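You operate a simulated robot arm through the tools that you are given. There is no shell and no other tool.

Carry out the task below with a simulated two-armed robot. There is one attempt and no reset: what you move stays moved.

JOB
Pick up the bag marked "B-317" from the top of the white table with one hand, pass it to the other hand and put it on the door end of the wooden table. Set down upright: bag.

Only the result counts: the job must be done as asked and must still hold three seconds after the hand-in. Knocking over, shifting, dropping, spilling or breaking anything else fails it.

ROBOT AND FRAMES
Two 7-joint arms with two-finger parallel grippers on one trunk, on a base that moves. Base frame: it is fixed to the floor where the robot stands at the start and does not move with it; the origin is under the middle of the robot, x ahead of it, y to its left, z up. Readings come in m, rad, newtons and seconds.
The left shoulder is at the start at [0.132, 0.174, 1.03], the right one opposite. With the tool pointing down near the work surface each hand reaches from about 0.38 to 0.78 m from the robot's upright axis, wherever it stands, measured 20 degrees to its own side. Places, roughly: door end of the wooden table [-1.2, -0.7, 0.9]. Payload 3.6 kg a hand.
The tool frame of a hand sits at the grasp point between the pads (the TCP): z along the fingers, y along the line on which they close. The tips reach 0.03 m beyond it. Largest opening 0.11 m; finger width 0.02, thickness 0.01; the body of the gripper, 0.048 by 0.112 m, starts 0.055 m behind the TCP.
Orientation is that of the tool frame in the base frame, as [roll, pitch, yaw] about the fixed x, y, z axes, in that order (R = Rz(yaw) Ry(pitch) Rx(roll)). With the fingers straight down and closing along the base's y, the tool's x points along the base's -x, its y along +y and its z along -z.

CONTROLS
- The arms move only by the tool apply_moves. It takes "left_moves", "right_moves" or both (then of equal length, played together; a hand with none holds still); each is a list of rows, each a list of 3 entries, a list of its own where there are three numbers: the shift along the tool's x, y, z in m, then the turn, a rotation vector about the tool's x, y, z in rad, then the closure, from 0 (fully open) to 1 (shut). In form: [[[x, y, z], [rx, ry, rz], claw], ...]. A call has 1 to 20 rows; each row is the pose to reach, as a shift and turn from the pose commanded when the call began, along the tool's axes at that moment. A row lasts 0.2 s, in which the tool goes at most 0.05 m and 0.15 rad; a call with a longer step from one row to the next is refused whole, and so is a gripper value outside its range. A pose out of reach is approached as far as the arm can. The call stops where the force on the tool passes 40 N (or 10 N more than at its start, if that is more) or the arm is blocked; 0.2 s more then pass. Each finger travels about 0.153 m/s and halts on what it meets, pressing with about 42 N; the grip force reading is that of the motor and also rises with nothing between the fingers. The clock runs only during rows and for 0.2 s after the last one: add rows that repeat a pose to give the fingers time. It gives the time, the measured TCP pose, the force on the tool (base axes), the opening and the grip force at its end, in the units of the frame above (readings bear some noise), with the torque about the TCP (base axes, N m) and any sound that the robot's microphone picked up.
- Cameras (640 x 400 px; columns grow to the right, rows downward): "scene" is now at [0.2462, -0.0434, 1.2207]; the picture's right is [-0.31, -0.95, 0.00], its down [-0.42, 0.14, -0.90] and it looks along [0.86, -0.28, -0.44] (base axes); focal length 214 px, centre (320, 200). "left" rides on the left gripper at [0.072, -0.017, -0.103] in its tool frame; the picture's right is [0.23, 0.97, 0.00], its down [-0.76, 0.18, -0.62] and it looks along [-0.61, 0.14, 0.78] (tool axes); focal length 222 px, centre (320, 200). "right" rides on the right gripper at [0.072, 0.017, -0.103] in its tool frame; the picture's right is [-0.23, 0.97, 0.00], its down [-0.76, -0.18, -0.62] and it looks along [-0.61, -0.14, 0.78] (tool axes); focal length 222 px, centre (320, 200). There is no depth. A picture from a camera that has moved, and an enlarged one, comes with that camera's place and axes in the base frame and with its lens. The place of the scene camera against the robot may be out by one fixed shift of up to 0.018 m in any direction.
- snapshot(camera): a new picture of that camera. No time passes.
- move_column(by): moves the trunk up (or, below 0, down) by that many m; the arms and the scene camera ride with it, the base frame stays. It gives what a move gives, with no picture.
- base_move(legs): drives the robot by 1 to 6 legs, each [ahead, left, turn to the left] in m, m and rad, along the robot's own axes; the way and the turn of a leg run together, so that a leg with both is an arc; at most 1.5 m and 3.142 rad a leg. The arms and the cameras ride along, it lands a little off, and it stops where it bumps. It gives what a move gives.
- aim_head(pan, tilt): turns the head with the scene camera to pan (to the left, within 1.501 rad either way) and tilt (down, from -0.506 to 1.204), counted from straight ahead of the robot (the tilt from the chest, where the trunk bows). It gives what a move gives.
- zoom(camera, box): a new picture of the part [left, top, right, bottom] of that camera's present view, enlarged. No time passes.
- close_job(): hands the job in; it is judged then, once.

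Nothing tells you exact positions but the pictures and the camera data. Unless the task says otherwise, let go and move clear before handing in.

The tools are called after ">>>" as a command line: name --argument value ..., lists and objects as JSON in quotes. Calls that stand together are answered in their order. apply_moves: Moves the arms, as the interface text tells. Its arguments: {"type":"object","properties":{"left_moves":{"type":"array"},"right_moves":{"type":"array"}},"required":[]} The other tools are called the same way: move_column (by) moves the trunk up or down; base_move (legs) drives the base; aim_head (pan, tilt) turns the head that bears the scene camera; snapshot (camera) takes a picture; zoom (camera, box) takes an enlarged picture of a part of a camera's view; close_job () hands the job in.

At the start:

```text
clock: 0.0
left_tool_pos: [0.4054, 0.0742, 1.0735]
left_tool_rot: [-3.14, -0.001, 3.141]
left_force: [0.4, -0.2, 0.0]
left_moment: [-0.02, 0.01, 0.0]
left_finger_gap: 0.1101
left_gripper_force: 0.0
right_tool_pos: [0.2972, -0.1832, 1.1548]
right_tool_rot: [3.141, -0.003, -3.141]
right_force: [0.3, -0.1, 0.8]
right_moment: [-0.01, 0.04, 0.01]
right_finger_gap: 0.1102
right_gripper_force: 0.0
trunk travel left (down, up): [-0.15, 0.613]
robot x, y, heading: [0.0004, 0.0008, -0.001]
head pan, tilt (commanded): [-0.316, 0.452]
```

scene: 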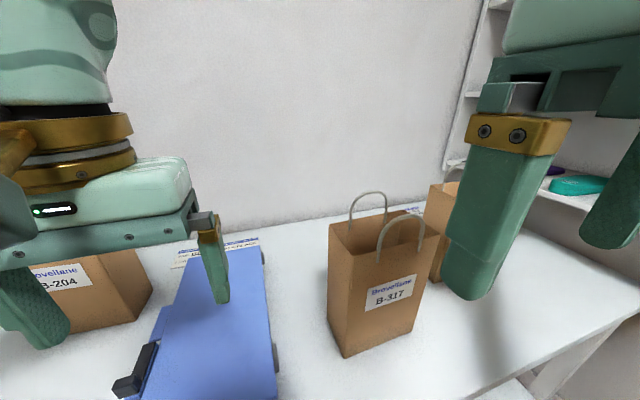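
right: 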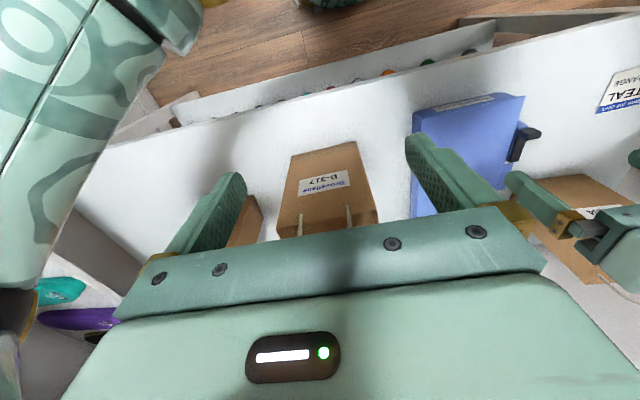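
left: 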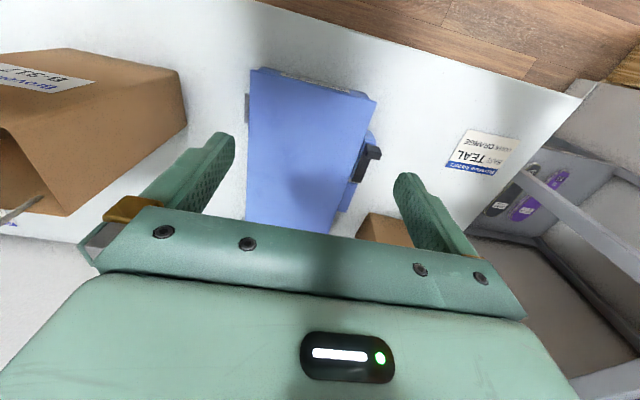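

I see the bag B-317 on the white table ahead and slightly right, with paper handles, a second bag behind it, a blue box to the left and another bag B-204. I will first look around with the head to understand the surroundings.

>>> zoom --camera "scene" --box '[240, 160, 480, 380]'

>>> aim_head --pan -1.4 --tilt 0.4

>>> snapshot --camera "scene"

```text
1.82 times, centred on (360, 270) of scene
camera zoom: at [0.2462, -0.0434, 1.2207], right [-0.31, -0.95, 0.0], down [-0.42, 0.14, -0.9], along [0.86, -0.28, -0.44], focal length 390 px, centre (247, 73)
```

zoom: 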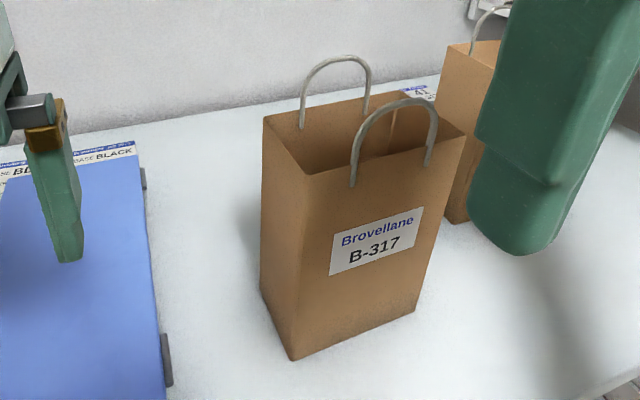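

```text
clock: 1.3
left_tool_pos: [0.4056, 0.0734, 1.0733]
left_tool_rot: [-3.139, -0.001, -3.142]
left_force: [-0.7, -0.8, 0.7]
left_moment: [0.0, -0.01, -0.01]
left_finger_gap: 0.1102
left_gripper_force: 0.2
right_tool_pos: [0.2964, -0.1827, 1.1563]
right_tool_rot: [-3.141, -0.002, -3.14]
right_force: [0.1, -0.1, 0.2]
right_moment: [-0.01, -0.02, 0.0]
right_finger_gap: 0.1101
right_gripper_force: 0.1
trunk travel left (down, up): [-0.15, 0.613]
robot x, y, heading: [0.0, 0.0033, 0.002]
head pan, tilt (commanded): [-1.4, 0.4]
```

```text
taken
camera scene: at [0.1746, -0.1061, 1.2255], right [-0.99, -0.17, 0.0], down [-0.07, 0.38, -0.92], along [0.16, -0.91, -0.39], focal length 214 px, centre (320, 200)
```

scene: 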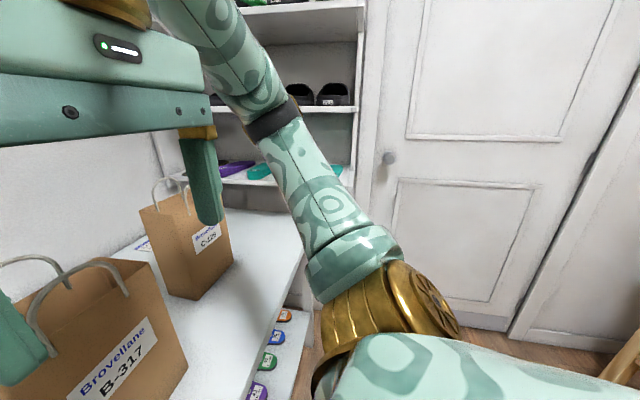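

The door is on the right of the robot (-y side), with a third bag C-175-ish behind and shelves in the corner. I look left and straight ahead as well before planning.

>>> aim_head --pan 1.4 --tilt 0.4

>>> snapshot --camera "scene"

>>> aim_head --pan -0.3 --tilt 1.0

>>> snapshot --camera "scene"

```text
clock: 3.8
left_tool_pos: [0.4053, 0.0738, 1.0728]
left_tool_rot: [-3.141, -0.001, 3.141]
left_force: [0.1, -0.4, -0.1]
left_moment: [0.04, -0.02, -0.02]
left_finger_gap: 0.1101
left_gripper_force: 0.1
right_tool_pos: [0.2963, -0.183, 1.1558]
right_tool_rot: [-3.141, -0.001, 3.141]
right_force: [0.3, 1.0, 0.7]
right_moment: [-0.02, -0.01, -0.04]
right_finger_gap: 0.1103
right_gripper_force: 0.1
trunk travel left (down, up): [-0.15, 0.613]
robot x, y, heading: [0.0013, -0.001, 0.0]
head pan, tilt (commanded): [1.4, 0.4]
```

```text
taken
camera scene: at [0.1746, 0.0764, 1.2255], right [0.99, -0.17, 0.0], down [-0.07, -0.38, -0.92], along [0.16, 0.91, -0.39], focal length 214 px, centre (320, 200)
```

scene: 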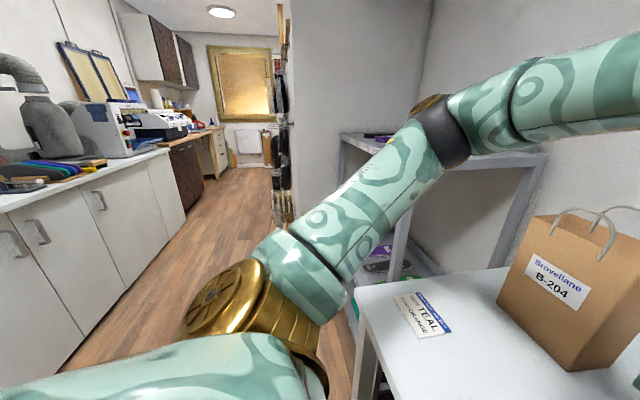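

```text
clock: 5.5
left_tool_pos: [0.406, 0.0745, 1.0746]
left_tool_rot: [-3.139, -0.002, -3.142]
left_force: [0.2, -0.3, 0.5]
left_moment: [-0.02, -0.01, 0.0]
left_finger_gap: 0.1101
left_gripper_force: 0.0
right_tool_pos: [0.2966, -0.1831, 1.1549]
right_tool_rot: [-3.141, -0.001, -3.14]
right_force: [0.3, 0.1, 0.4]
right_moment: [0.0, 0.01, -0.01]
right_finger_gap: 0.11
right_gripper_force: 0.1
trunk travel left (down, up): [-0.15, 0.613]
robot x, y, heading: [-0.0006, 0.0028, -0.006]
head pan, tilt (commanded): [-0.3, 1.0]
```

```text
taken
camera scene: at [0.2253, -0.0354, 1.1752], right [-0.3, -0.96, 0.0], down [-0.8, 0.25, -0.54], along [0.52, -0.16, -0.84], focal length 214 px, centre (320, 200)
```

scene: 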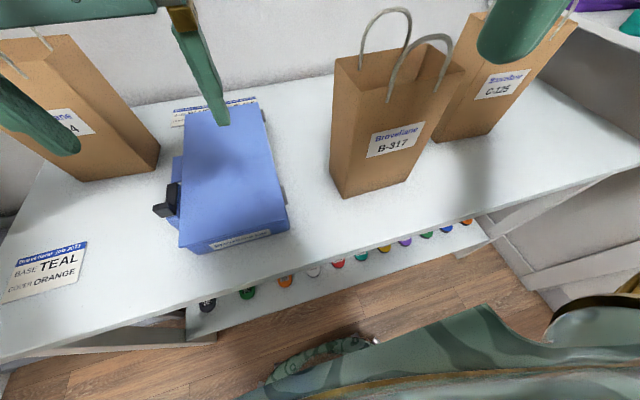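

The bag stands at about x 0.42–0.50, y −0.27…−0.14, with rim near z 1.05 and table top near 0.84 by rough triangulation. I'll take close-ups to refine this and see how the handles are attached.

>>> zoom --camera "right" --box '[220, 120, 420, 245]'

>>> zoom --camera "left" --box '[0, 30, 240, 250]'

>>> zoom --camera "scene" --box '[300, 0, 500, 220]'

```text
3.20 times, centred on (320, 182) of right
camera zoom: at [0.2241, -0.1668, 1.258], right [0.23, 0.97, 0.0], down [0.76, -0.18, 0.62], along [0.61, -0.14, -0.78], focal length 711 px, centre (320, 256)
```

zoom: 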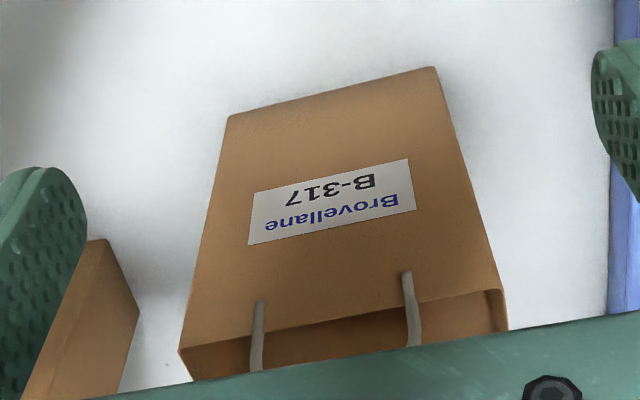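

```text
1.82 times, centred on (120, 140) of left
camera zoom: at [0.3327, 0.0575, 1.1769], right [-0.23, 0.97, 0.0], down [0.76, 0.18, 0.62], along [0.61, 0.14, -0.78], focal length 404 px, centre (684, 309)
```

zoom: 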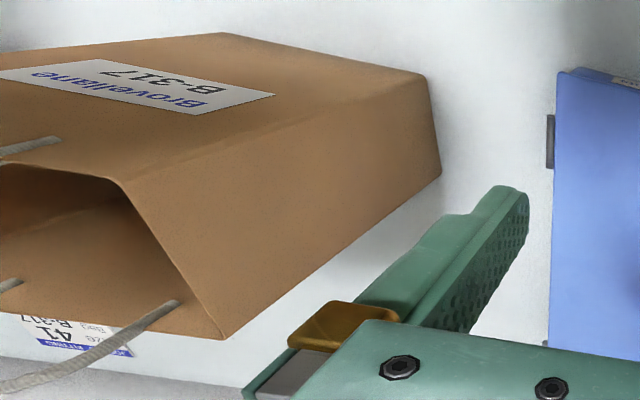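

```text
1.82 times, centred on (400, 110) of scene
camera zoom: at [0.2253, -0.0354, 1.1752], right [-0.3, -0.96, 0.0], down [-0.8, 0.25, -0.54], along [0.52, -0.16, -0.84], focal length 390 px, centre (174, 364)
```

zoom: 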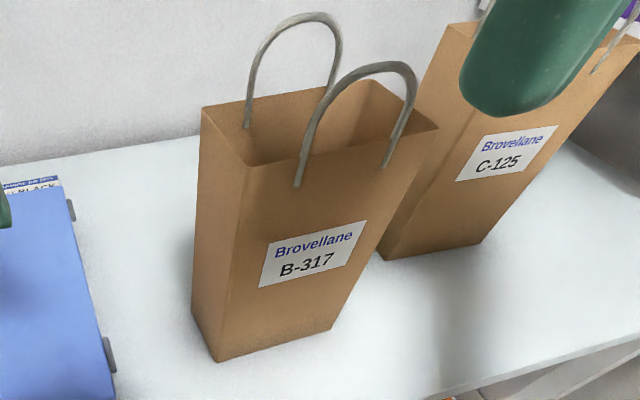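

Better triangulation from both wrist cameras gives the bag about 0.146 × 0.083 m, front face at x≈0.44, rim z≈1.027, table z≈0.805. Before grasping, I back off a little from the table and turn to inspect the wooden table behind me.

>>> base_move --legs '[[-0.3, 0, 0]]'

>>> aim_head --pan -1.5 --tilt 0.5

>>> snapshot --camera "scene"

```text
clock: 7.5
left_tool_pos: [0.1117, 0.0757, 1.0743]
left_tool_rot: [-3.139, 0.001, -3.14]
left_force: [0.1, -0.7, 0.2]
left_moment: [-0.01, -0.01, 0.03]
left_finger_gap: 0.1102
left_gripper_force: 0.1
right_tool_pos: [0.0028, -0.1823, 1.1571]
right_tool_rot: [3.14, 0.001, -3.141]
right_force: [-0.1, -0.5, 0.8]
right_moment: [-0.01, -0.06, -0.02]
right_finger_gap: 0.1098
right_gripper_force: 0.1
trunk travel left (down, up): [-0.15, 0.613]
robot x, y, heading: [-0.2934, -0.0032, -0.001]
head pan, tilt (commanded): [-0.3, 1.0]
```

```text
clock: 8.9
left_tool_pos: [0.1117, 0.0737, 1.0744]
left_tool_rot: [-3.139, -0.003, -3.139]
left_force: [0.8, 0.4, -0.4]
left_moment: [0.02, -0.02, -0.01]
left_finger_gap: 0.11
left_gripper_force: 0.1
right_tool_pos: [0.0043, -0.1824, 1.1551]
right_tool_rot: [-3.141, -0.003, 3.141]
right_force: [1.2, 0.7, 0.2]
right_moment: [0.0, 0.0, 0.0]
right_finger_gap: 0.1102
right_gripper_force: 0.0
trunk travel left (down, up): [-0.15, 0.613]
robot x, y, heading: [-0.295, -0.0004, 0.002]
head pan, tilt (commanded): [-1.499, 0.499]
```

```text
taken
camera scene: at [-0.1271, -0.1056, 1.2163], right [-1.0, -0.07, 0.0], down [-0.04, 0.48, -0.88], along [0.06, -0.88, -0.48], focal length 214 px, centre (320, 200)
```

scene: 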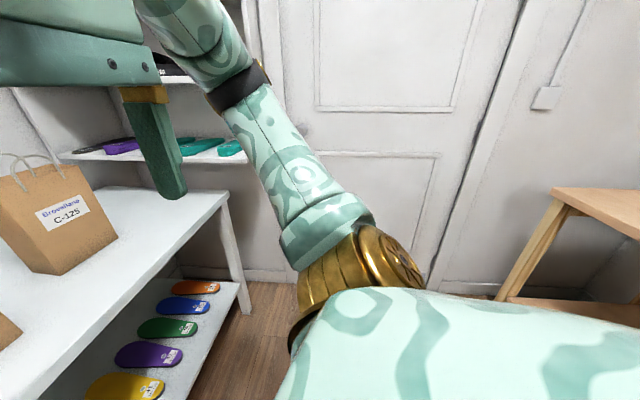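

The wooden table's near door-side corner shows at about x −1.15, y −1.1. There is room to turn, so I turn in steps toward it.

>>> base_move --legs '[[0, 0, -1.57]]'

>>> aim_head --pan -1.3 --tilt 0.4

>>> snapshot --camera "scene"

```text
clock: 13.1
left_tool_pos: [-0.2116, -0.4045, 1.0736]
left_tool_rot: [-3.141, -0.003, 1.588]
left_force: [0.2, -1.0, 0.3]
left_moment: [0.02, 0.01, 0.02]
left_finger_gap: 0.11
left_gripper_force: 0.1
right_tool_pos: [-0.4706, -0.3001, 1.1549]
right_tool_rot: [3.142, -0.002, 1.585]
right_force: [0.3, 0.3, 0.2]
right_moment: [0.0, 0.0, -0.04]
right_finger_gap: 0.1098
right_gripper_force: 0.0
trunk travel left (down, up): [-0.15, 0.613]
robot x, y, heading: [-0.2902, -0.0006, -1.556]
head pan, tilt (commanded): [-1.499, 0.499]
```

```text
clock: 13.8
left_tool_pos: [-0.2129, -0.4052, 1.0742]
left_tool_rot: [-3.141, -0.001, 1.586]
left_force: [-0.7, -0.5, 0.0]
left_moment: [0.01, -0.01, -0.01]
left_finger_gap: 0.1098
left_gripper_force: 0.1
right_tool_pos: [-0.4714, -0.2987, 1.1556]
right_tool_rot: [3.141, -0.002, 1.586]
right_force: [0.2, -0.1, 0.5]
right_moment: [0.02, 0.02, -0.01]
right_finger_gap: 0.11
right_gripper_force: 0.1
trunk travel left (down, up): [-0.15, 0.613]
robot x, y, heading: [-0.2933, 0.0027, -1.557]
head pan, tilt (commanded): [-1.3, 0.4]
```

```text
taken
camera scene: at [-0.3762, -0.1965, 1.2254], right [-0.28, 0.96, 0.0], down [0.37, 0.11, -0.92], along [-0.88, -0.26, -0.39], focal length 214 px, centre (320, 200)
```

scene: 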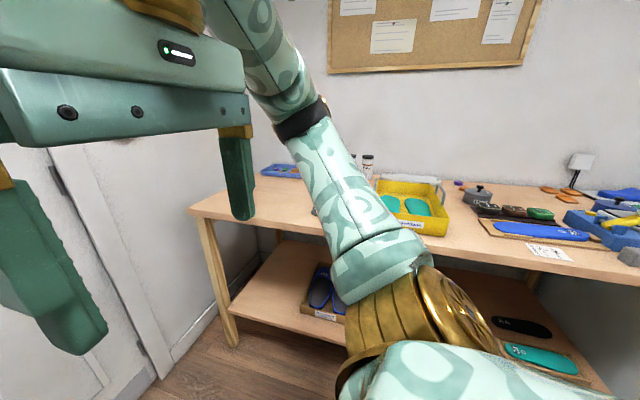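

The wooden table is now visible, with a yellow tray near its middle and a blue tray at the back of the door end. I turn further for an unobstructed view.

>>> base_move --legs '[[0, 0, -1.3]]'

>>> aim_head --pan 0.1 --tilt 0.4

>>> snapshot --camera "scene"

>>> snapshot --camera "left"

>>> snapshot --camera "right"

```text
clock: 17.4
left_tool_pos: [-0.6579, -0.1897, 1.073]
left_tool_rot: [-3.14, -0.002, 0.299]
left_force: [-0.4, -0.2, 0.0]
left_moment: [0.02, 0.02, 0.01]
left_finger_gap: 0.11
left_gripper_force: 0.1
right_tool_pos: [-0.6303, 0.0898, 1.1554]
right_tool_rot: [3.141, -0.002, 0.297]
right_force: [0.0, 0.3, 0.6]
right_moment: [-0.01, -0.03, -0.01]
right_finger_gap: 0.1101
right_gripper_force: 0.1
trunk travel left (down, up): [-0.15, 0.613]
robot x, y, heading: [-0.2958, -0.0011, -2.845]
head pan, tilt (commanded): [-1.3, 0.4]
```

```text
clock: 19.0
left_tool_pos: [-0.6576, -0.1893, 1.0737]
left_tool_rot: [-3.14, -0.002, 0.298]
left_force: [0.4, -1.0, -0.1]
left_moment: [0.03, 0.0, 0.02]
left_finger_gap: 0.1101
left_gripper_force: 0.0
right_tool_pos: [-0.6291, 0.0872, 1.1557]
right_tool_rot: [3.141, -0.004, 0.296]
right_force: [-0.5, -0.1, -0.1]
right_moment: [0.02, 0.01, 0.04]
right_finger_gap: 0.11
right_gripper_force: 0.0
trunk travel left (down, up): [-0.15, 0.613]
robot x, y, heading: [-0.2922, -0.0006, -2.847]
head pan, tilt (commanded): [0.099, 0.4]
```

```text
taken
camera scene: at [-0.5237, -0.0961, 1.2254], right [-0.39, 0.92, 0.0], down [0.36, 0.15, -0.92], along [-0.85, -0.36, -0.39], focal length 214 px, centre (320, 200)
```

scene: 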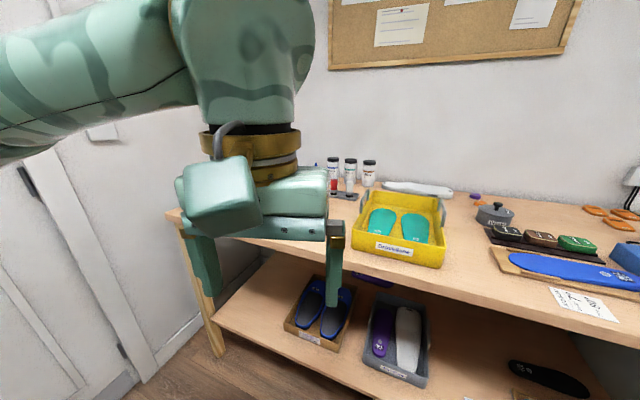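

```text
taken
camera left: at [-0.5946, -0.152, 1.177], right [0.5, -0.86, 0.0], down [-0.68, -0.39, 0.62], along [-0.54, -0.31, -0.78], focal length 222 px, centre (320, 200)
```

left: 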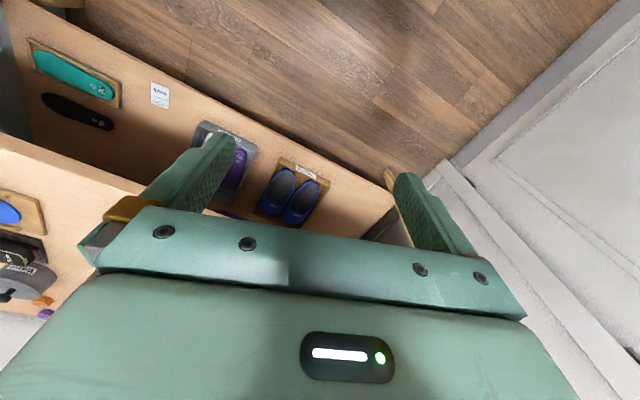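

```text
taken
camera right: at [-0.5559, 0.0923, 1.258], right [0.07, -1.0, 0.0], down [-0.78, -0.05, 0.62], along [-0.62, -0.04, -0.78], focal length 222 px, centre (320, 200)
```

right: 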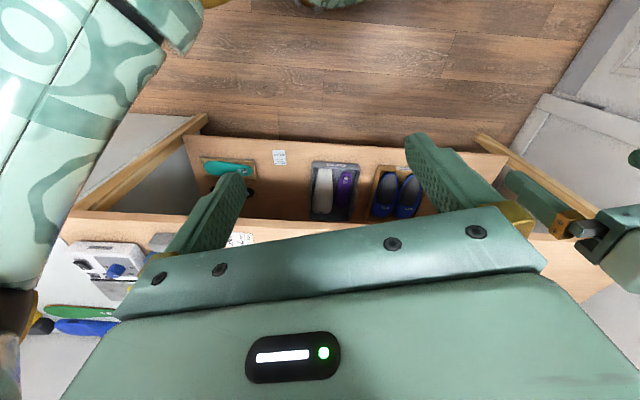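

The door end of the wooden table lies left of the yellow tray but my left arm hides it. I turn the base a bit left so that the door end falls between the arms.

>>> base_move --legs '[[0, 0, 0.5]]'

>>> aim_head --pan -0.15 --tilt 0.35

>>> snapshot --camera "scene"

>>> snapshot --camera "right"

>>> snapshot --camera "left"

```text
clock: 20.8
left_tool_pos: [-0.5229, -0.3423, 1.0731]
left_tool_rot: [-3.141, -0.002, 0.799]
left_force: [0.3, -0.5, -0.2]
left_moment: [-0.02, 0.0, 0.0]
left_finger_gap: 0.1102
left_gripper_force: 0.1
right_tool_pos: [-0.6307, -0.0861, 1.157]
right_tool_rot: [3.141, -0.001, 0.799]
right_force: [-1.0, -0.3, 0.0]
right_moment: [0.01, 0.01, 0.01]
right_finger_gap: 0.11
right_gripper_force: 0.0
trunk travel left (down, up): [-0.15, 0.613]
robot x, y, heading: [-0.2949, 0.0012, -2.344]
head pan, tilt (commanded): [0.099, 0.4]
```

```text
clock: 21.6
left_tool_pos: [-0.5233, -0.3422, 1.0732]
left_tool_rot: [-3.141, -0.001, 0.8]
left_force: [-0.1, -0.3, 0.1]
left_moment: [-0.01, 0.0, -0.02]
left_finger_gap: 0.1103
left_gripper_force: 0.1
right_tool_pos: [-0.6308, -0.0852, 1.1574]
right_tool_rot: [3.141, -0.003, 0.799]
right_force: [-0.6, -0.8, -0.2]
right_moment: [-0.01, -0.01, -0.05]
right_finger_gap: 0.1101
right_gripper_force: 0.2
trunk travel left (down, up): [-0.15, 0.613]
robot x, y, heading: [-0.2946, -0.0016, -2.343]
head pan, tilt (commanded): [-0.15, 0.351]
```

```text
taken
camera scene: at [-0.4721, -0.1827, 1.23], right [-0.6, 0.8, 0.0], down [0.27, 0.21, -0.94], along [-0.75, -0.57, -0.34], focal length 214 px, centre (320, 200)
```

scene: 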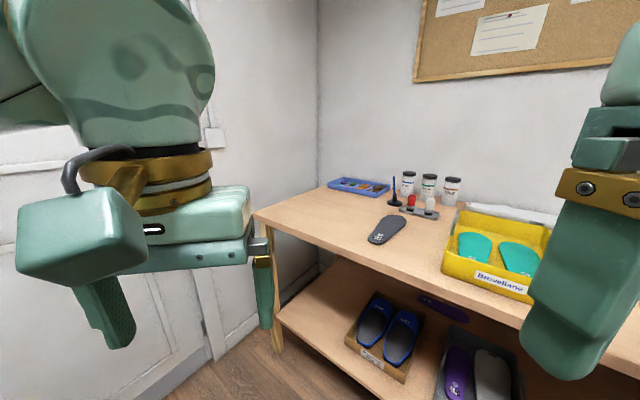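

```text
taken
camera right: at [-0.5683, -0.0457, 1.258], right [0.54, -0.84, 0.0], down [-0.66, -0.42, 0.62], along [-0.52, -0.34, -0.78], focal length 222 px, centre (320, 200)
```

right: 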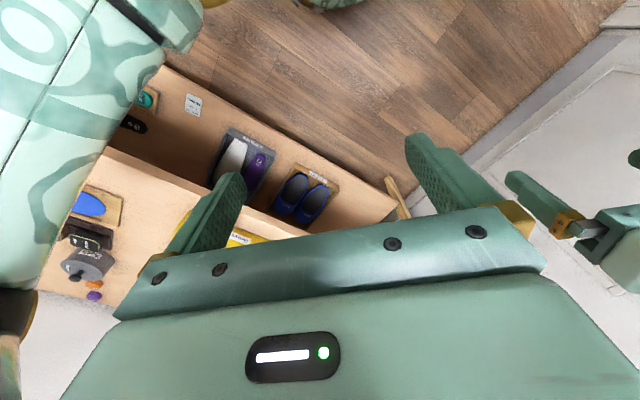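

```text
taken
camera left: at [-0.4842, -0.2783, 1.177], right [0.86, -0.52, 0.0], down [-0.4, -0.67, 0.62], along [-0.32, -0.53, -0.78], focal length 222 px, centre (320, 200)
```

left: 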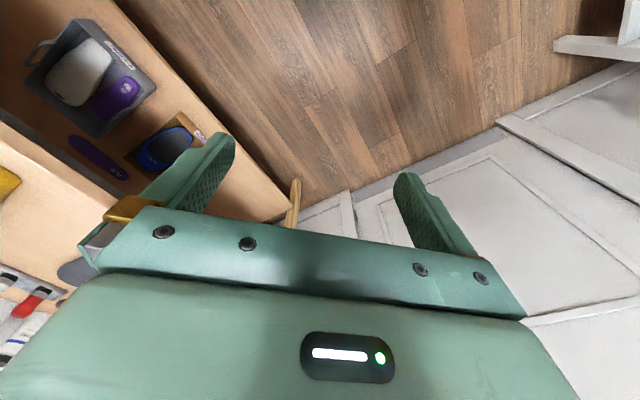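

Now the door end is in clear view: a free area at the near corner, a blue tray at the back, a dark insole and vials further in. I raise the trunk to get a second view with a known baseline for measuring the table height.

>>> zoom --camera "scene" --box '[240, 150, 480, 300]'

>>> move_column --by 0.35

>>> snapshot --camera "scene"

>>> aim_head --pan -0.15 --tilt 0.7

>>> snapshot --camera "scene"

```text
2.67 times, centred on (360, 225) of scene
camera zoom: at [-0.4721, -0.1827, 1.23], right [-0.6, 0.8, 0.0], down [0.27, 0.21, -0.94], along [-0.75, -0.57, -0.34], focal length 572 px, centre (213, 133)
```

zoom: 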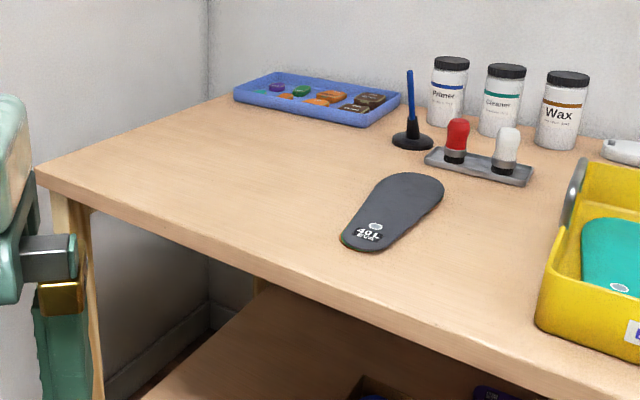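

```text
clock: 25.0
left_tool_pos: [-0.5231, -0.3418, 1.4243]
left_tool_rot: [-3.14, -0.001, 0.798]
left_force: [-0.4, -0.5, -0.1]
left_moment: [-0.01, 0.0, -0.01]
left_finger_gap: 0.11
left_gripper_force: 0.0
right_tool_pos: [-0.6304, -0.0853, 1.5056]
right_tool_rot: [3.138, -0.002, 0.8]
right_force: [-0.3, 0.9, 1.0]
right_moment: [0.01, 0.0, 0.0]
right_finger_gap: 0.1098
right_gripper_force: 0.0
trunk travel left (down, up): [-0.5, 0.263]
robot x, y, heading: [-0.2917, -0.0013, -2.34]
head pan, tilt (commanded): [-0.15, 0.351]
```

```text
taken
camera scene: at [-0.3801, -0.088, 1.5879], right [-0.6, 0.8, 0.0], down [0.27, 0.21, -0.94], along [-0.75, -0.57, -0.34], focal length 214 px, centre (320, 200)
```

scene: 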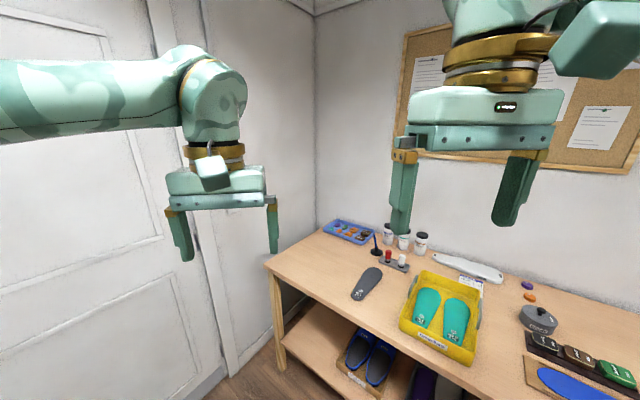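

```text
clock: 25.8
left_tool_pos: [-0.5225, -0.342, 1.4237]
left_tool_rot: [-3.139, -0.003, 0.797]
left_force: [-0.3, -0.3, 0.1]
left_moment: [0.03, -0.01, 0.01]
left_finger_gap: 0.1099
left_gripper_force: 0.0
right_tool_pos: [-0.6305, -0.0853, 1.5048]
right_tool_rot: [-3.141, -0.002, 0.8]
right_force: [0.7, 0.5, 0.2]
right_moment: [0.01, 0.0, 0.0]
right_finger_gap: 0.11
right_gripper_force: 0.0
trunk travel left (down, up): [-0.5, 0.263]
robot x, y, heading: [-0.2889, -0.0043, -2.341]
head pan, tilt (commanded): [-0.15, 0.7]
```

```text
taken
camera scene: at [-0.3735, -0.083, 1.5567], right [-0.6, 0.8, 0.0], down [0.51, 0.39, -0.77], along [-0.61, -0.46, -0.64], focal length 214 px, centre (320, 200)
```

scene: 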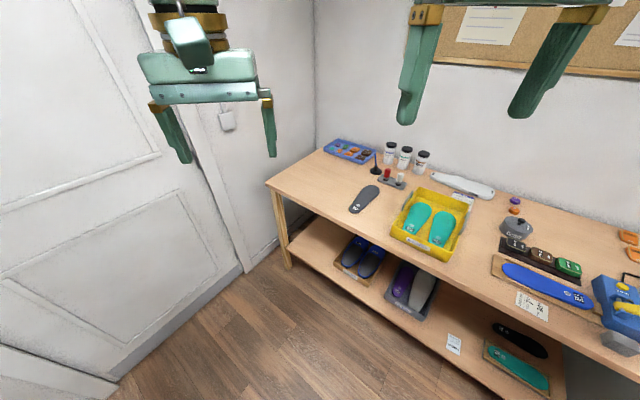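

The wooden table top comes out near z≈0.845, its near door corner near (−0.99, −0.93), with free space around (−1.2, −0.72). Plan: pick with the right hand (gripping the bag's right upper edge, tilted), hand over to the left hand, then place with the left. I turn back to the white table.

>>> base_move --legs '[[0, 0, 2.341]]'

>>> aim_head --pan -0.2 --tilt 0.8

>>> snapshot --camera "scene"

```text
clock: 31.8
left_tool_pos: [0.113, 0.0719, 1.4239]
left_tool_rot: [-3.14, -0.002, 3.138]
left_force: [-0.3, 0.0, -0.6]
left_moment: [0.0, 0.02, -0.04]
left_finger_gap: 0.1101
left_gripper_force: 0.0
right_tool_pos: [0.0039, -0.1841, 1.5058]
right_tool_rot: [3.141, -0.002, 3.138]
right_force: [0.4, -0.3, 0.0]
right_moment: [-0.01, -0.01, 0.01]
right_finger_gap: 0.11
right_gripper_force: 0.0
trunk travel left (down, up): [-0.5, 0.263]
robot x, y, heading: [-0.291, 0.0024, -0.004]
head pan, tilt (commanded): [-0.15, 0.7]
```

```text
clock: 32.4
left_tool_pos: [0.1128, 0.073, 1.4242]
left_tool_rot: [-3.14, -0.003, 3.137]
left_force: [-0.5, 0.0, -0.2]
left_moment: [0.0, 0.04, -0.01]
left_finger_gap: 0.1101
left_gripper_force: 0.3
right_tool_pos: [0.0035, -0.1841, 1.5056]
right_tool_rot: [-3.141, -0.002, 3.138]
right_force: [-0.6, -0.4, -0.6]
right_moment: [0.01, 0.03, 0.01]
right_finger_gap: 0.1102
right_gripper_force: 0.1
trunk travel left (down, up): [-0.5, 0.263]
robot x, y, heading: [-0.2892, 0.0013, -0.008]
head pan, tilt (commanded): [-0.201, 0.799]
```

```text
taken
camera scene: at [-0.1869, -0.0314, 1.5484], right [-0.2, -0.98, 0.0], down [-0.7, 0.15, -0.7], along [0.68, -0.14, -0.72], focal length 214 px, centre (320, 200)
```

scene: 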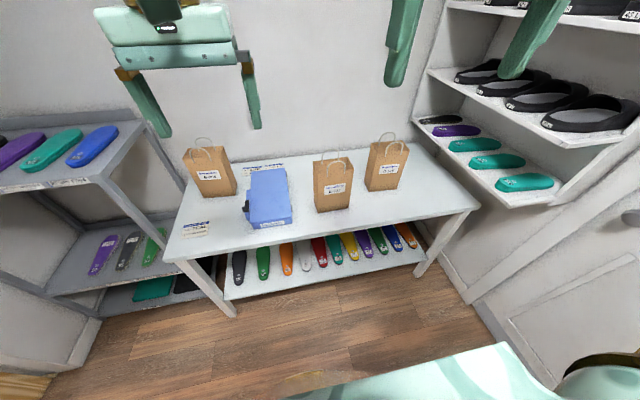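

All three bags stand in view; bag C-125 sits about 0.13 m to the right of B-317, so I'll use a moderate tilt. I lower the trunk again and rotate the right hand so it closes along the bag's thin direction.

>>> move_column --by -0.35

>>> apply_moves --right_moves '[[[0, 0, 0], [0, 0, 0.14], 0], [[0, 0, 0], [0, 0, 0.28], 0], [[0, 0, 0], [0, 0, 0.42], 0], [[0, 0, 0], [0, 0, 0.56], 0], [[0, 0, 0], [0, 0, 0.7], 0], [[0, 0, 0], [0, 0, 0.84], 0], [[0, 0, 0], [0, 0, 0.98], 0], [[0, 0, 0], [0, 0, 1.12], 0], [[0, 0, 0], [0, 0, 1.26], 0], [[0, 0, 0], [0, 0, 1.4], 0], [[0, 0, 0], [0, 0, 1.53], 0], [[0, 0, 0], [0, 0, 1.57], 0], [[0, 0, 0], [0, 0, 1.57], 0]]'

>>> snapshot --camera "scene"

```text
clock: 35.9
left_tool_pos: [0.1128, 0.0729, 1.0745]
left_tool_rot: [-3.14, 0.0, 3.138]
left_force: [0.0, -0.8, -0.1]
left_moment: [-0.03, -0.06, -0.01]
left_finger_gap: 0.1098
left_gripper_force: 0.1
right_tool_pos: [0.0035, -0.1836, 1.156]
right_tool_rot: [3.14, 0.0, 3.138]
right_force: [0.1, 0.5, 0.8]
right_moment: [-0.01, -0.02, 0.0]
right_finger_gap: 0.11
right_gripper_force: 0.0
trunk travel left (down, up): [-0.15, 0.613]
robot x, y, heading: [-0.2952, 0.0013, -0.006]
head pan, tilt (commanded): [-0.201, 0.799]
```

```text
clock: 38.6
left_tool_pos: [0.1134, 0.0725, 1.0741]
left_tool_rot: [-3.14, -0.002, 3.139]
left_force: [0.2, -0.3, -0.7]
left_moment: [-0.04, 0.06, -0.02]
left_finger_gap: 0.1098
left_gripper_force: 0.0
right_tool_pos: [0.0036, -0.1827, 1.1558]
right_tool_rot: [-3.14, -0.001, 1.567]
right_force: [0.1, 0.2, -0.1]
right_moment: [0.0, -0.01, 0.01]
right_finger_gap: 0.11
right_gripper_force: 0.0
trunk travel left (down, up): [-0.15, 0.613]
robot x, y, heading: [-0.2939, 0.0008, -0.006]
head pan, tilt (commanded): [-0.201, 0.799]
```

```text
taken
camera scene: at [-0.0548, -0.0319, 1.1903], right [-0.2, -0.98, 0.0], down [-0.7, 0.15, -0.7], along [0.68, -0.14, -0.72], focal length 214 px, centre (320, 200)
```

scene: 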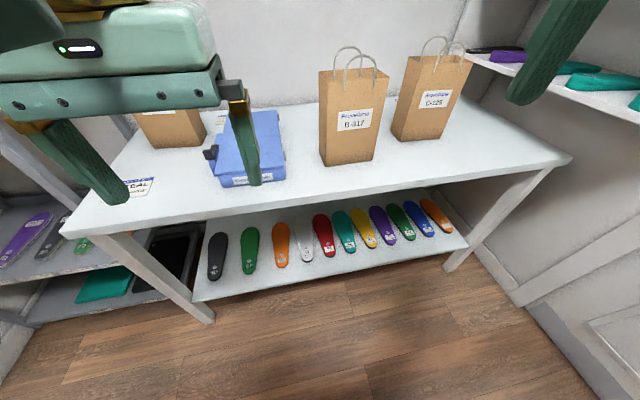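

The right hand is rotated correctly (closing along x). Next I tilt it by 0.5 rad so the fingers point down-left, then drive forward to the table.

>>> apply_moves --right_moves '[[[0, 0, 0], [0, 0.13, 0], 0], [[0, 0, 0], [0, 0.26, 0], 0], [[0, 0, 0], [0, 0.39, 0], 0], [[0, 0, 0], [0, 0.5, 0], 0], [[0, 0, 0], [0, 0.5, 0], 0]]'

>>> base_move --legs '[[0.275, 0, 0.006]]'

>>> snapshot --camera "scene"

>>> snapshot --camera "right"

>>> snapshot --camera "left"

```text
clock: 39.9
left_tool_pos: [0.1132, 0.073, 1.0729]
left_tool_rot: [-3.139, -0.001, 3.138]
left_force: [-0.1, -0.2, -0.2]
left_moment: [-0.02, 0.01, 0.02]
left_finger_gap: 0.11
left_gripper_force: 0.1
right_tool_pos: [0.0027, -0.1845, 1.1548]
right_tool_rot: [-3.14, -0.503, 1.568]
right_force: [-0.3, 0.5, -0.1]
right_moment: [-0.01, -0.02, 0.01]
right_finger_gap: 0.1098
right_gripper_force: 0.2
trunk travel left (down, up): [-0.15, 0.613]
robot x, y, heading: [-0.2898, -0.0011, -0.0]
head pan, tilt (commanded): [-0.201, 0.799]
```

```text
clock: 41.8
left_tool_pos: [0.3912, 0.0729, 1.0734]
left_tool_rot: [-3.139, -0.002, -3.139]
left_force: [-0.3, 0.1, 0.3]
left_moment: [0.04, 0.02, 0.01]
left_finger_gap: 0.11
left_gripper_force: 0.1
right_tool_pos: [0.2837, -0.1842, 1.1557]
right_tool_rot: [-3.141, -0.5, 1.572]
right_force: [0.6, -0.5, -0.1]
right_moment: [0.02, 0.04, 0.02]
right_finger_gap: 0.1099
right_gripper_force: 0.0
trunk travel left (down, up): [-0.15, 0.613]
robot x, y, heading: [-0.0136, -0.0014, -0.002]
head pan, tilt (commanded): [-0.201, 0.799]
```

```text
taken
camera scene: at [0.2244, -0.0315, 1.1901], right [-0.2, -0.98, 0.0], down [-0.7, 0.14, -0.7], along [0.68, -0.14, -0.72], focal length 214 px, centre (320, 200)
```

scene: 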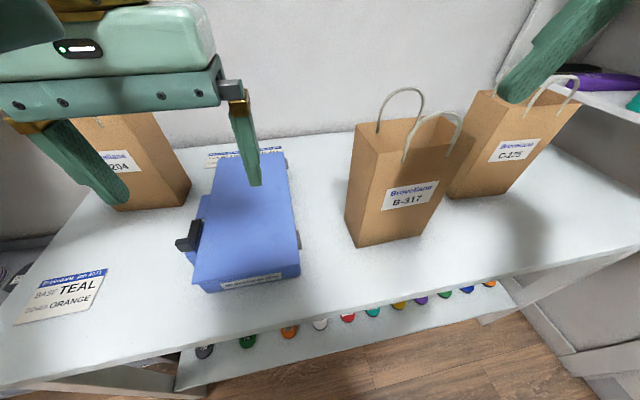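

```text
taken
camera right: at [0.3004, -0.1706, 1.2793], right [0.97, -0.2, -0.11], down [-0.18, -0.97, 0.18], along [-0.14, -0.16, -0.98], focal length 222 px, centre (320, 200)
```

right: 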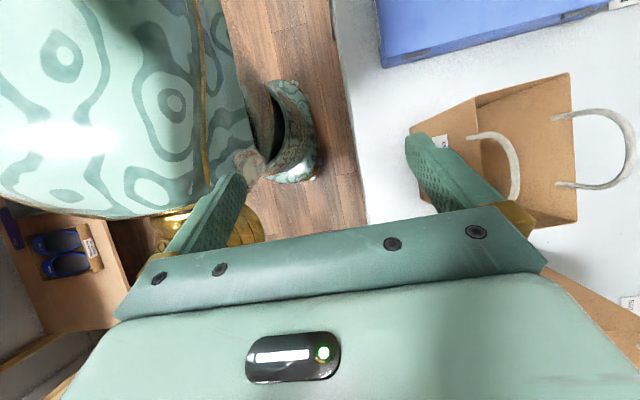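

```text
taken
camera left: at [0.3192, 0.057, 1.1766], right [-0.23, 0.97, 0.0], down [0.76, 0.18, 0.62], along [0.6, 0.14, -0.78], focal length 222 px, centre (320, 200)
```

left: 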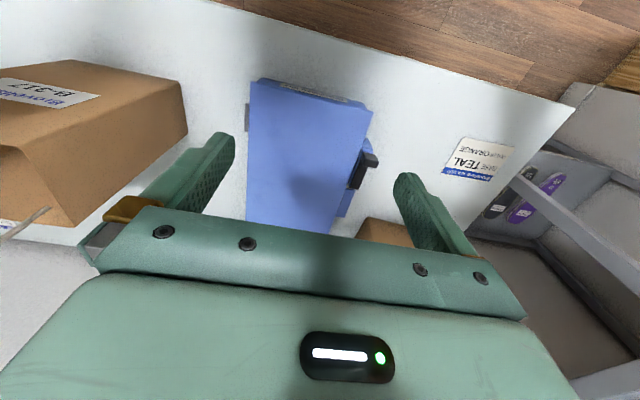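

The right wrist camera now looks down on the bag; it looks empty inside, with one handle at each panel. I zoom in for precise measurements.

>>> zoom --camera "right" --box '[380, 50, 640, 240]'

>>> zoom --camera "scene" --box '[320, 60, 520, 260]'

```text
2.11 times, centred on (510, 145) of right
camera zoom: at [0.3004, -0.1706, 1.2793], right [0.97, -0.2, -0.11], down [-0.18, -0.97, 0.18], along [-0.14, -0.16, -0.98], focal length 468 px, centre (-80, 316)
```

zoom: 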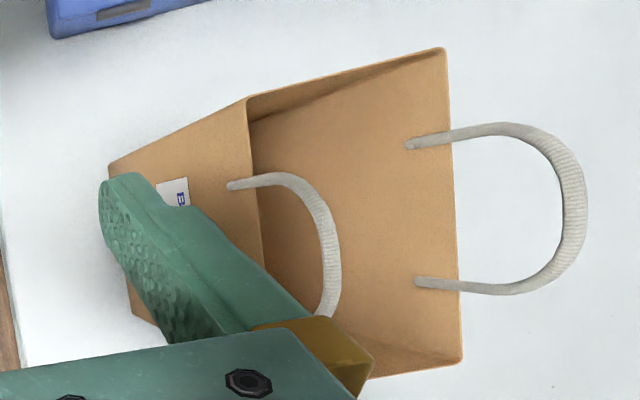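

```text
2.00 times, centred on (420, 160) of scene
camera zoom: at [0.2244, -0.0315, 1.1901], right [-0.2, -0.98, 0.0], down [-0.7, 0.14, -0.7], along [0.68, -0.14, -0.72], focal length 429 px, centre (120, 280)
```

zoom: 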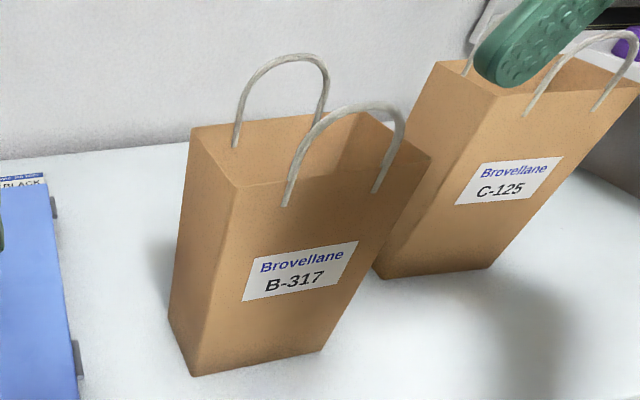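

The bag's rim spans x 0.438–0.5215 and y −0.282…−0.136, center (0.480, −0.209), rim z≈1.027, handle tops z≈1.08, yaw ≈ +0.03. I move the right hand out to the right and forward to a pre-grasp point above the bag's right edge.

>>> apply_moves --right_moves '[[[-0.0388, 0, -0.0212], [0, 0, 0], 0], [[-0.0775, 0, -0.0423], [0, 0, 0], 0], [[-0.1162, 0, -0.0634], [0, 0, 0], 0], [[-0.1162, 0.04, -0.0634], [0.0129, 0, -0.0237], 0], [[-0.1162, 0.08, -0.0634], [0.0129, 0, -0.0237], 0], [[-0.1162, 0.12, -0.0634], [0.0129, 0, -0.0237], 0], [[-0.1162, 0.16, -0.0634], [0.0129, 0, -0.0237], 0], [[-0.1162, 0.1963, -0.0634], [0.0129, 0, -0.0237], 0], [[-0.1162, 0.1963, -0.0634], [0.0129, 0, -0.0237], 0]]'

>>> snapshot --camera "right"

>>> snapshot --camera "scene"

```text
clock: 43.8
left_tool_pos: [0.3904, 0.0732, 1.0741]
left_tool_rot: [-3.142, -0.001, 3.141]
left_force: [0.2, 0.6, -0.4]
left_moment: [0.01, 0.0, -0.01]
left_finger_gap: 0.1102
left_gripper_force: 0.0
right_tool_pos: [0.478, -0.3179, 1.1551]
right_tool_rot: [-3.139, -0.502, 1.598]
right_force: [-0.9, -0.5, -0.8]
right_moment: [0.01, 0.0, 0.0]
right_finger_gap: 0.1099
right_gripper_force: 0.2
trunk travel left (down, up): [-0.15, 0.613]
robot x, y, heading: [-0.0158, 0.0001, -0.005]
head pan, tilt (commanded): [-0.201, 0.799]
```

```text
taken
camera right: at [0.494, -0.3046, 1.2796], right [0.98, -0.17, -0.11], down [-0.15, -0.97, 0.18], along [-0.14, -0.16, -0.98], focal length 222 px, centre (320, 200)
```

right: 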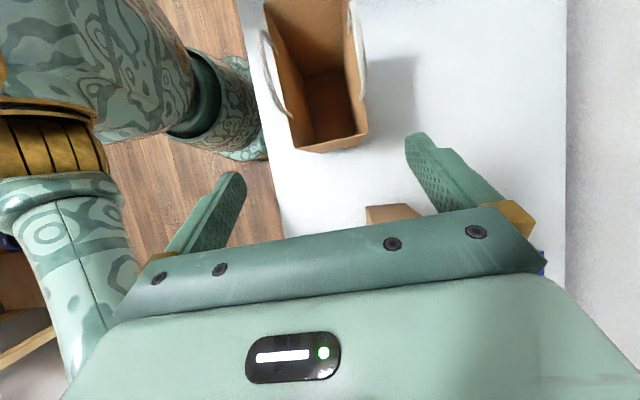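

```text
taken
camera scene: at [0.2232, -0.0316, 1.1904], right [-0.2, -0.98, 0.0], down [-0.7, 0.14, -0.7], along [0.68, -0.14, -0.72], focal length 214 px, centre (320, 200)
```

scene: 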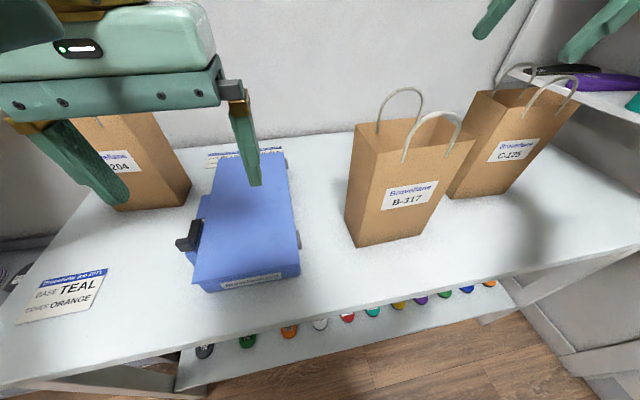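

The hand is above and right of the bag, and the bag's right rim appears centred between the fingers. I zoom to verify centring before descending.

>>> zoom --camera "right" --box '[200, 0, 460, 200]'

```text
2.00 times, centred on (330, 100) of right
camera zoom: at [0.494, -0.3046, 1.2796], right [0.98, -0.17, -0.11], down [-0.15, -0.97, 0.18], along [-0.14, -0.16, -0.98], focal length 444 px, centre (300, 400)
```

zoom: 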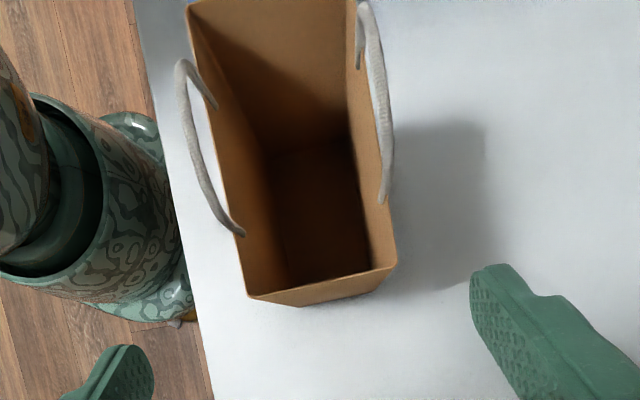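

Refined bag centre at its right end is x≈0.481, thickness ≈0.083 m. I approach along the tilted finger axis, first stopping just above the rim to check.

>>> apply_moves --right_moves '[[[-0.0264, 0.0036, 0.0], [0, 0, 0], 0], [[-0.0264, 0.0036, 0.03], [0, 0, 0], 0], [[-0.0264, 0.0036, 0.06], [0, 0, 0], 0], [[-0.0264, 0.0036, 0.085], [0, 0, 0], 0], [[-0.0264, 0.0036, 0.085], [0, 0, 0], 0]]'

>>> snapshot --camera "right"

>>> snapshot --camera "scene"

```text
clock: 45.0
left_tool_pos: [0.3917, 0.0732, 1.0741]
left_tool_rot: [-3.139, -0.002, -3.14]
left_force: [-0.1, 0.7, 0.2]
left_moment: [0.04, 0.0, 0.0]
left_finger_gap: 0.1103
left_gripper_force: 0.0
right_tool_pos: [0.483, -0.2969, 1.0668]
right_tool_rot: [-3.141, -0.501, 1.599]
right_force: [0.2, -0.4, -0.9]
right_moment: [-0.01, 0.02, -0.01]
right_finger_gap: 0.1101
right_gripper_force: 0.0
trunk travel left (down, up): [-0.15, 0.613]
robot x, y, heading: [-0.0177, 0.0023, 0.002]
head pan, tilt (commanded): [-0.201, 0.799]
```

```text
taken
camera right: at [0.4988, -0.2835, 1.1912], right [0.98, -0.17, -0.11], down [-0.15, -0.97, 0.18], along [-0.14, -0.16, -0.98], focal length 222 px, centre (320, 200)
```

right: 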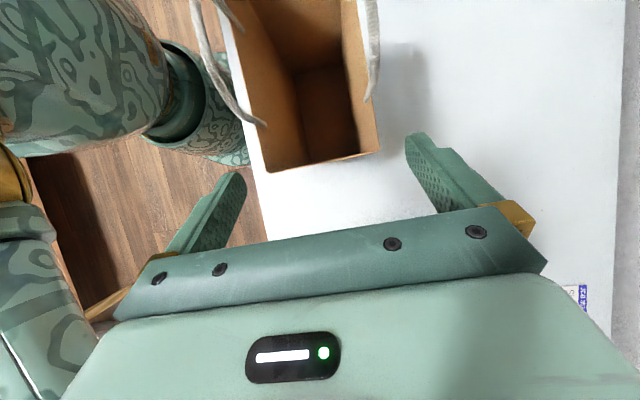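

```text
taken
camera scene: at [0.2233, -0.0315, 1.1904], right [-0.2, -0.98, 0.0], down [-0.7, 0.14, -0.7], along [0.68, -0.14, -0.72], focal length 214 px, centre (320, 200)
```

scene: 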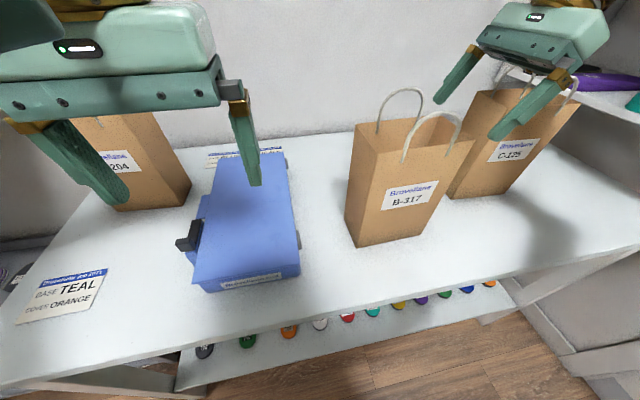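

The rim sits centred between the open fingers. I descend further so the fingers straddle the bag's right edge.

>>> apply_moves --right_moves '[[[-0.0015, -0.001, 0.02], [0, 0, 0], 0], [[-0.0025, -0.001, 0.042], [0, 0, 0], 0], [[-0.0025, -0.001, 0.042], [0, 0, 0], 0]]'

>>> snapshot --camera "right"

>>> zoom --camera "scene" --box '[320, 0, 600, 260]'

```text
clock: 45.8
left_tool_pos: [0.3904, 0.0733, 1.0742]
left_tool_rot: [-3.139, -0.002, -3.14]
left_force: [0.2, 0.0, -0.1]
left_moment: [0.01, -0.03, 0.0]
left_finger_gap: 0.11
left_gripper_force: 0.0
right_tool_pos: [0.4796, -0.2795, 1.0282]
right_tool_rot: [-3.141, -0.501, 1.6]
right_force: [-0.8, -0.8, 0.1]
right_moment: [-0.02, -0.01, -0.01]
right_finger_gap: 0.11
right_gripper_force: 0.2
trunk travel left (down, up): [-0.15, 0.613]
robot x, y, heading: [-0.0171, 0.0015, -0.0]
head pan, tilt (commanded): [-0.201, 0.799]
```

```text
taken
camera right: at [0.4959, -0.2661, 1.1534], right [0.98, -0.17, -0.11], down [-0.15, -0.97, 0.18], along [-0.14, -0.16, -0.98], focal length 222 px, centre (320, 200)
```

right: 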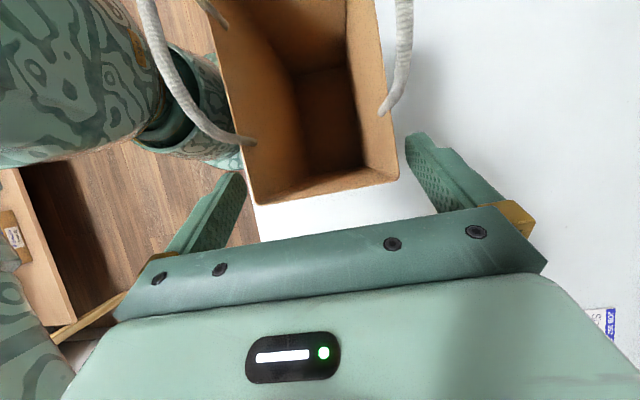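

```text
1.54 times, centred on (460, 130) of scene
camera zoom: at [0.2234, -0.0315, 1.1904], right [-0.2, -0.98, 0.0], down [-0.7, 0.14, -0.7], along [0.68, -0.14, -0.72], focal length 330 px, centre (105, 308)
```

zoom: 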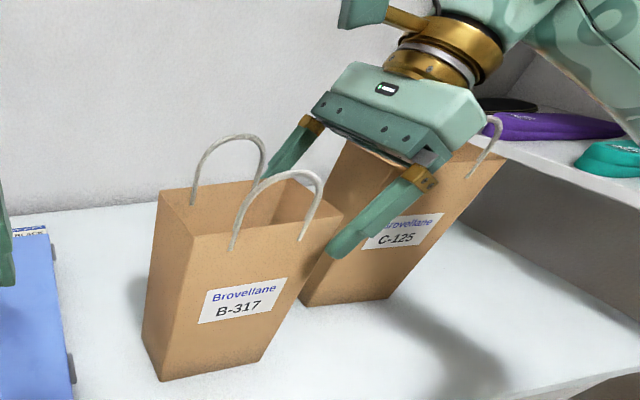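

The fingers straddle the bag evenly with no contact. I go the last 4 cm to the grasp depth and then look.

>>> apply_moves --right_moves '[[[0, 0.001, 0.015], [0, 0, 0], 0], [[0, 0.001, 0.03], [0, 0, 0], 0], [[0, 0.001, 0.041], [0, 0, 0], 0], [[0, 0.001, 0.041], [0, 0, 0], 0]]'

>>> snapshot --camera "right"

>>> zoom --camera "scene" --box '[320, 0, 600, 260]'

```text
clock: 46.8
left_tool_pos: [0.3914, 0.074, 1.0731]
left_tool_rot: [-3.141, -0.003, -3.14]
left_force: [-0.5, 0.0, 0.0]
left_moment: [0.02, 0.01, 0.01]
left_finger_gap: 0.1103
left_gripper_force: 0.0
right_tool_pos: [0.48, -0.2602, 0.9946]
right_tool_rot: [-3.141, -0.503, 1.598]
right_force: [-0.4, -0.2, -0.1]
right_moment: [0.03, 0.0, -0.04]
right_finger_gap: 0.1098
right_gripper_force: 0.1
trunk travel left (down, up): [-0.15, 0.613]
robot x, y, heading: [-0.0135, 0.0004, -0.003]
head pan, tilt (commanded): [-0.201, 0.799]
```

```text
taken
camera right: at [0.4967, -0.2467, 1.1189], right [0.98, -0.17, -0.11], down [-0.15, -0.97, 0.18], along [-0.14, -0.16, -0.98], focal length 222 px, centre (320, 200)
```

right: 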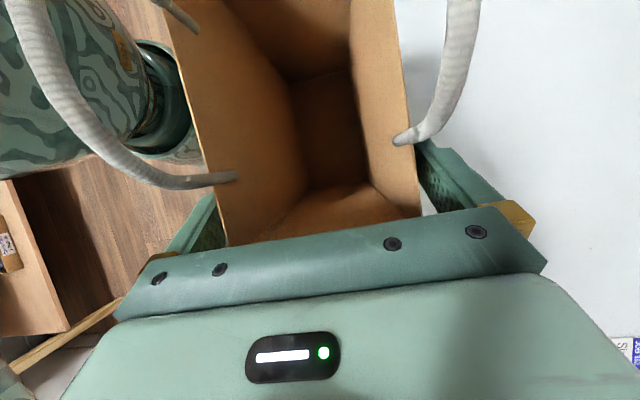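

```text
1.54 times, centred on (460, 130) of scene
camera zoom: at [0.2235, -0.0315, 1.1903], right [-0.2, -0.98, 0.0], down [-0.7, 0.14, -0.7], along [0.68, -0.14, -0.72], focal length 330 px, centre (105, 308)
```

zoom: 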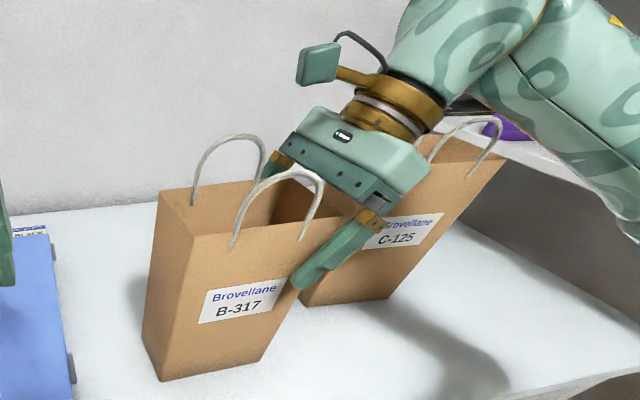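

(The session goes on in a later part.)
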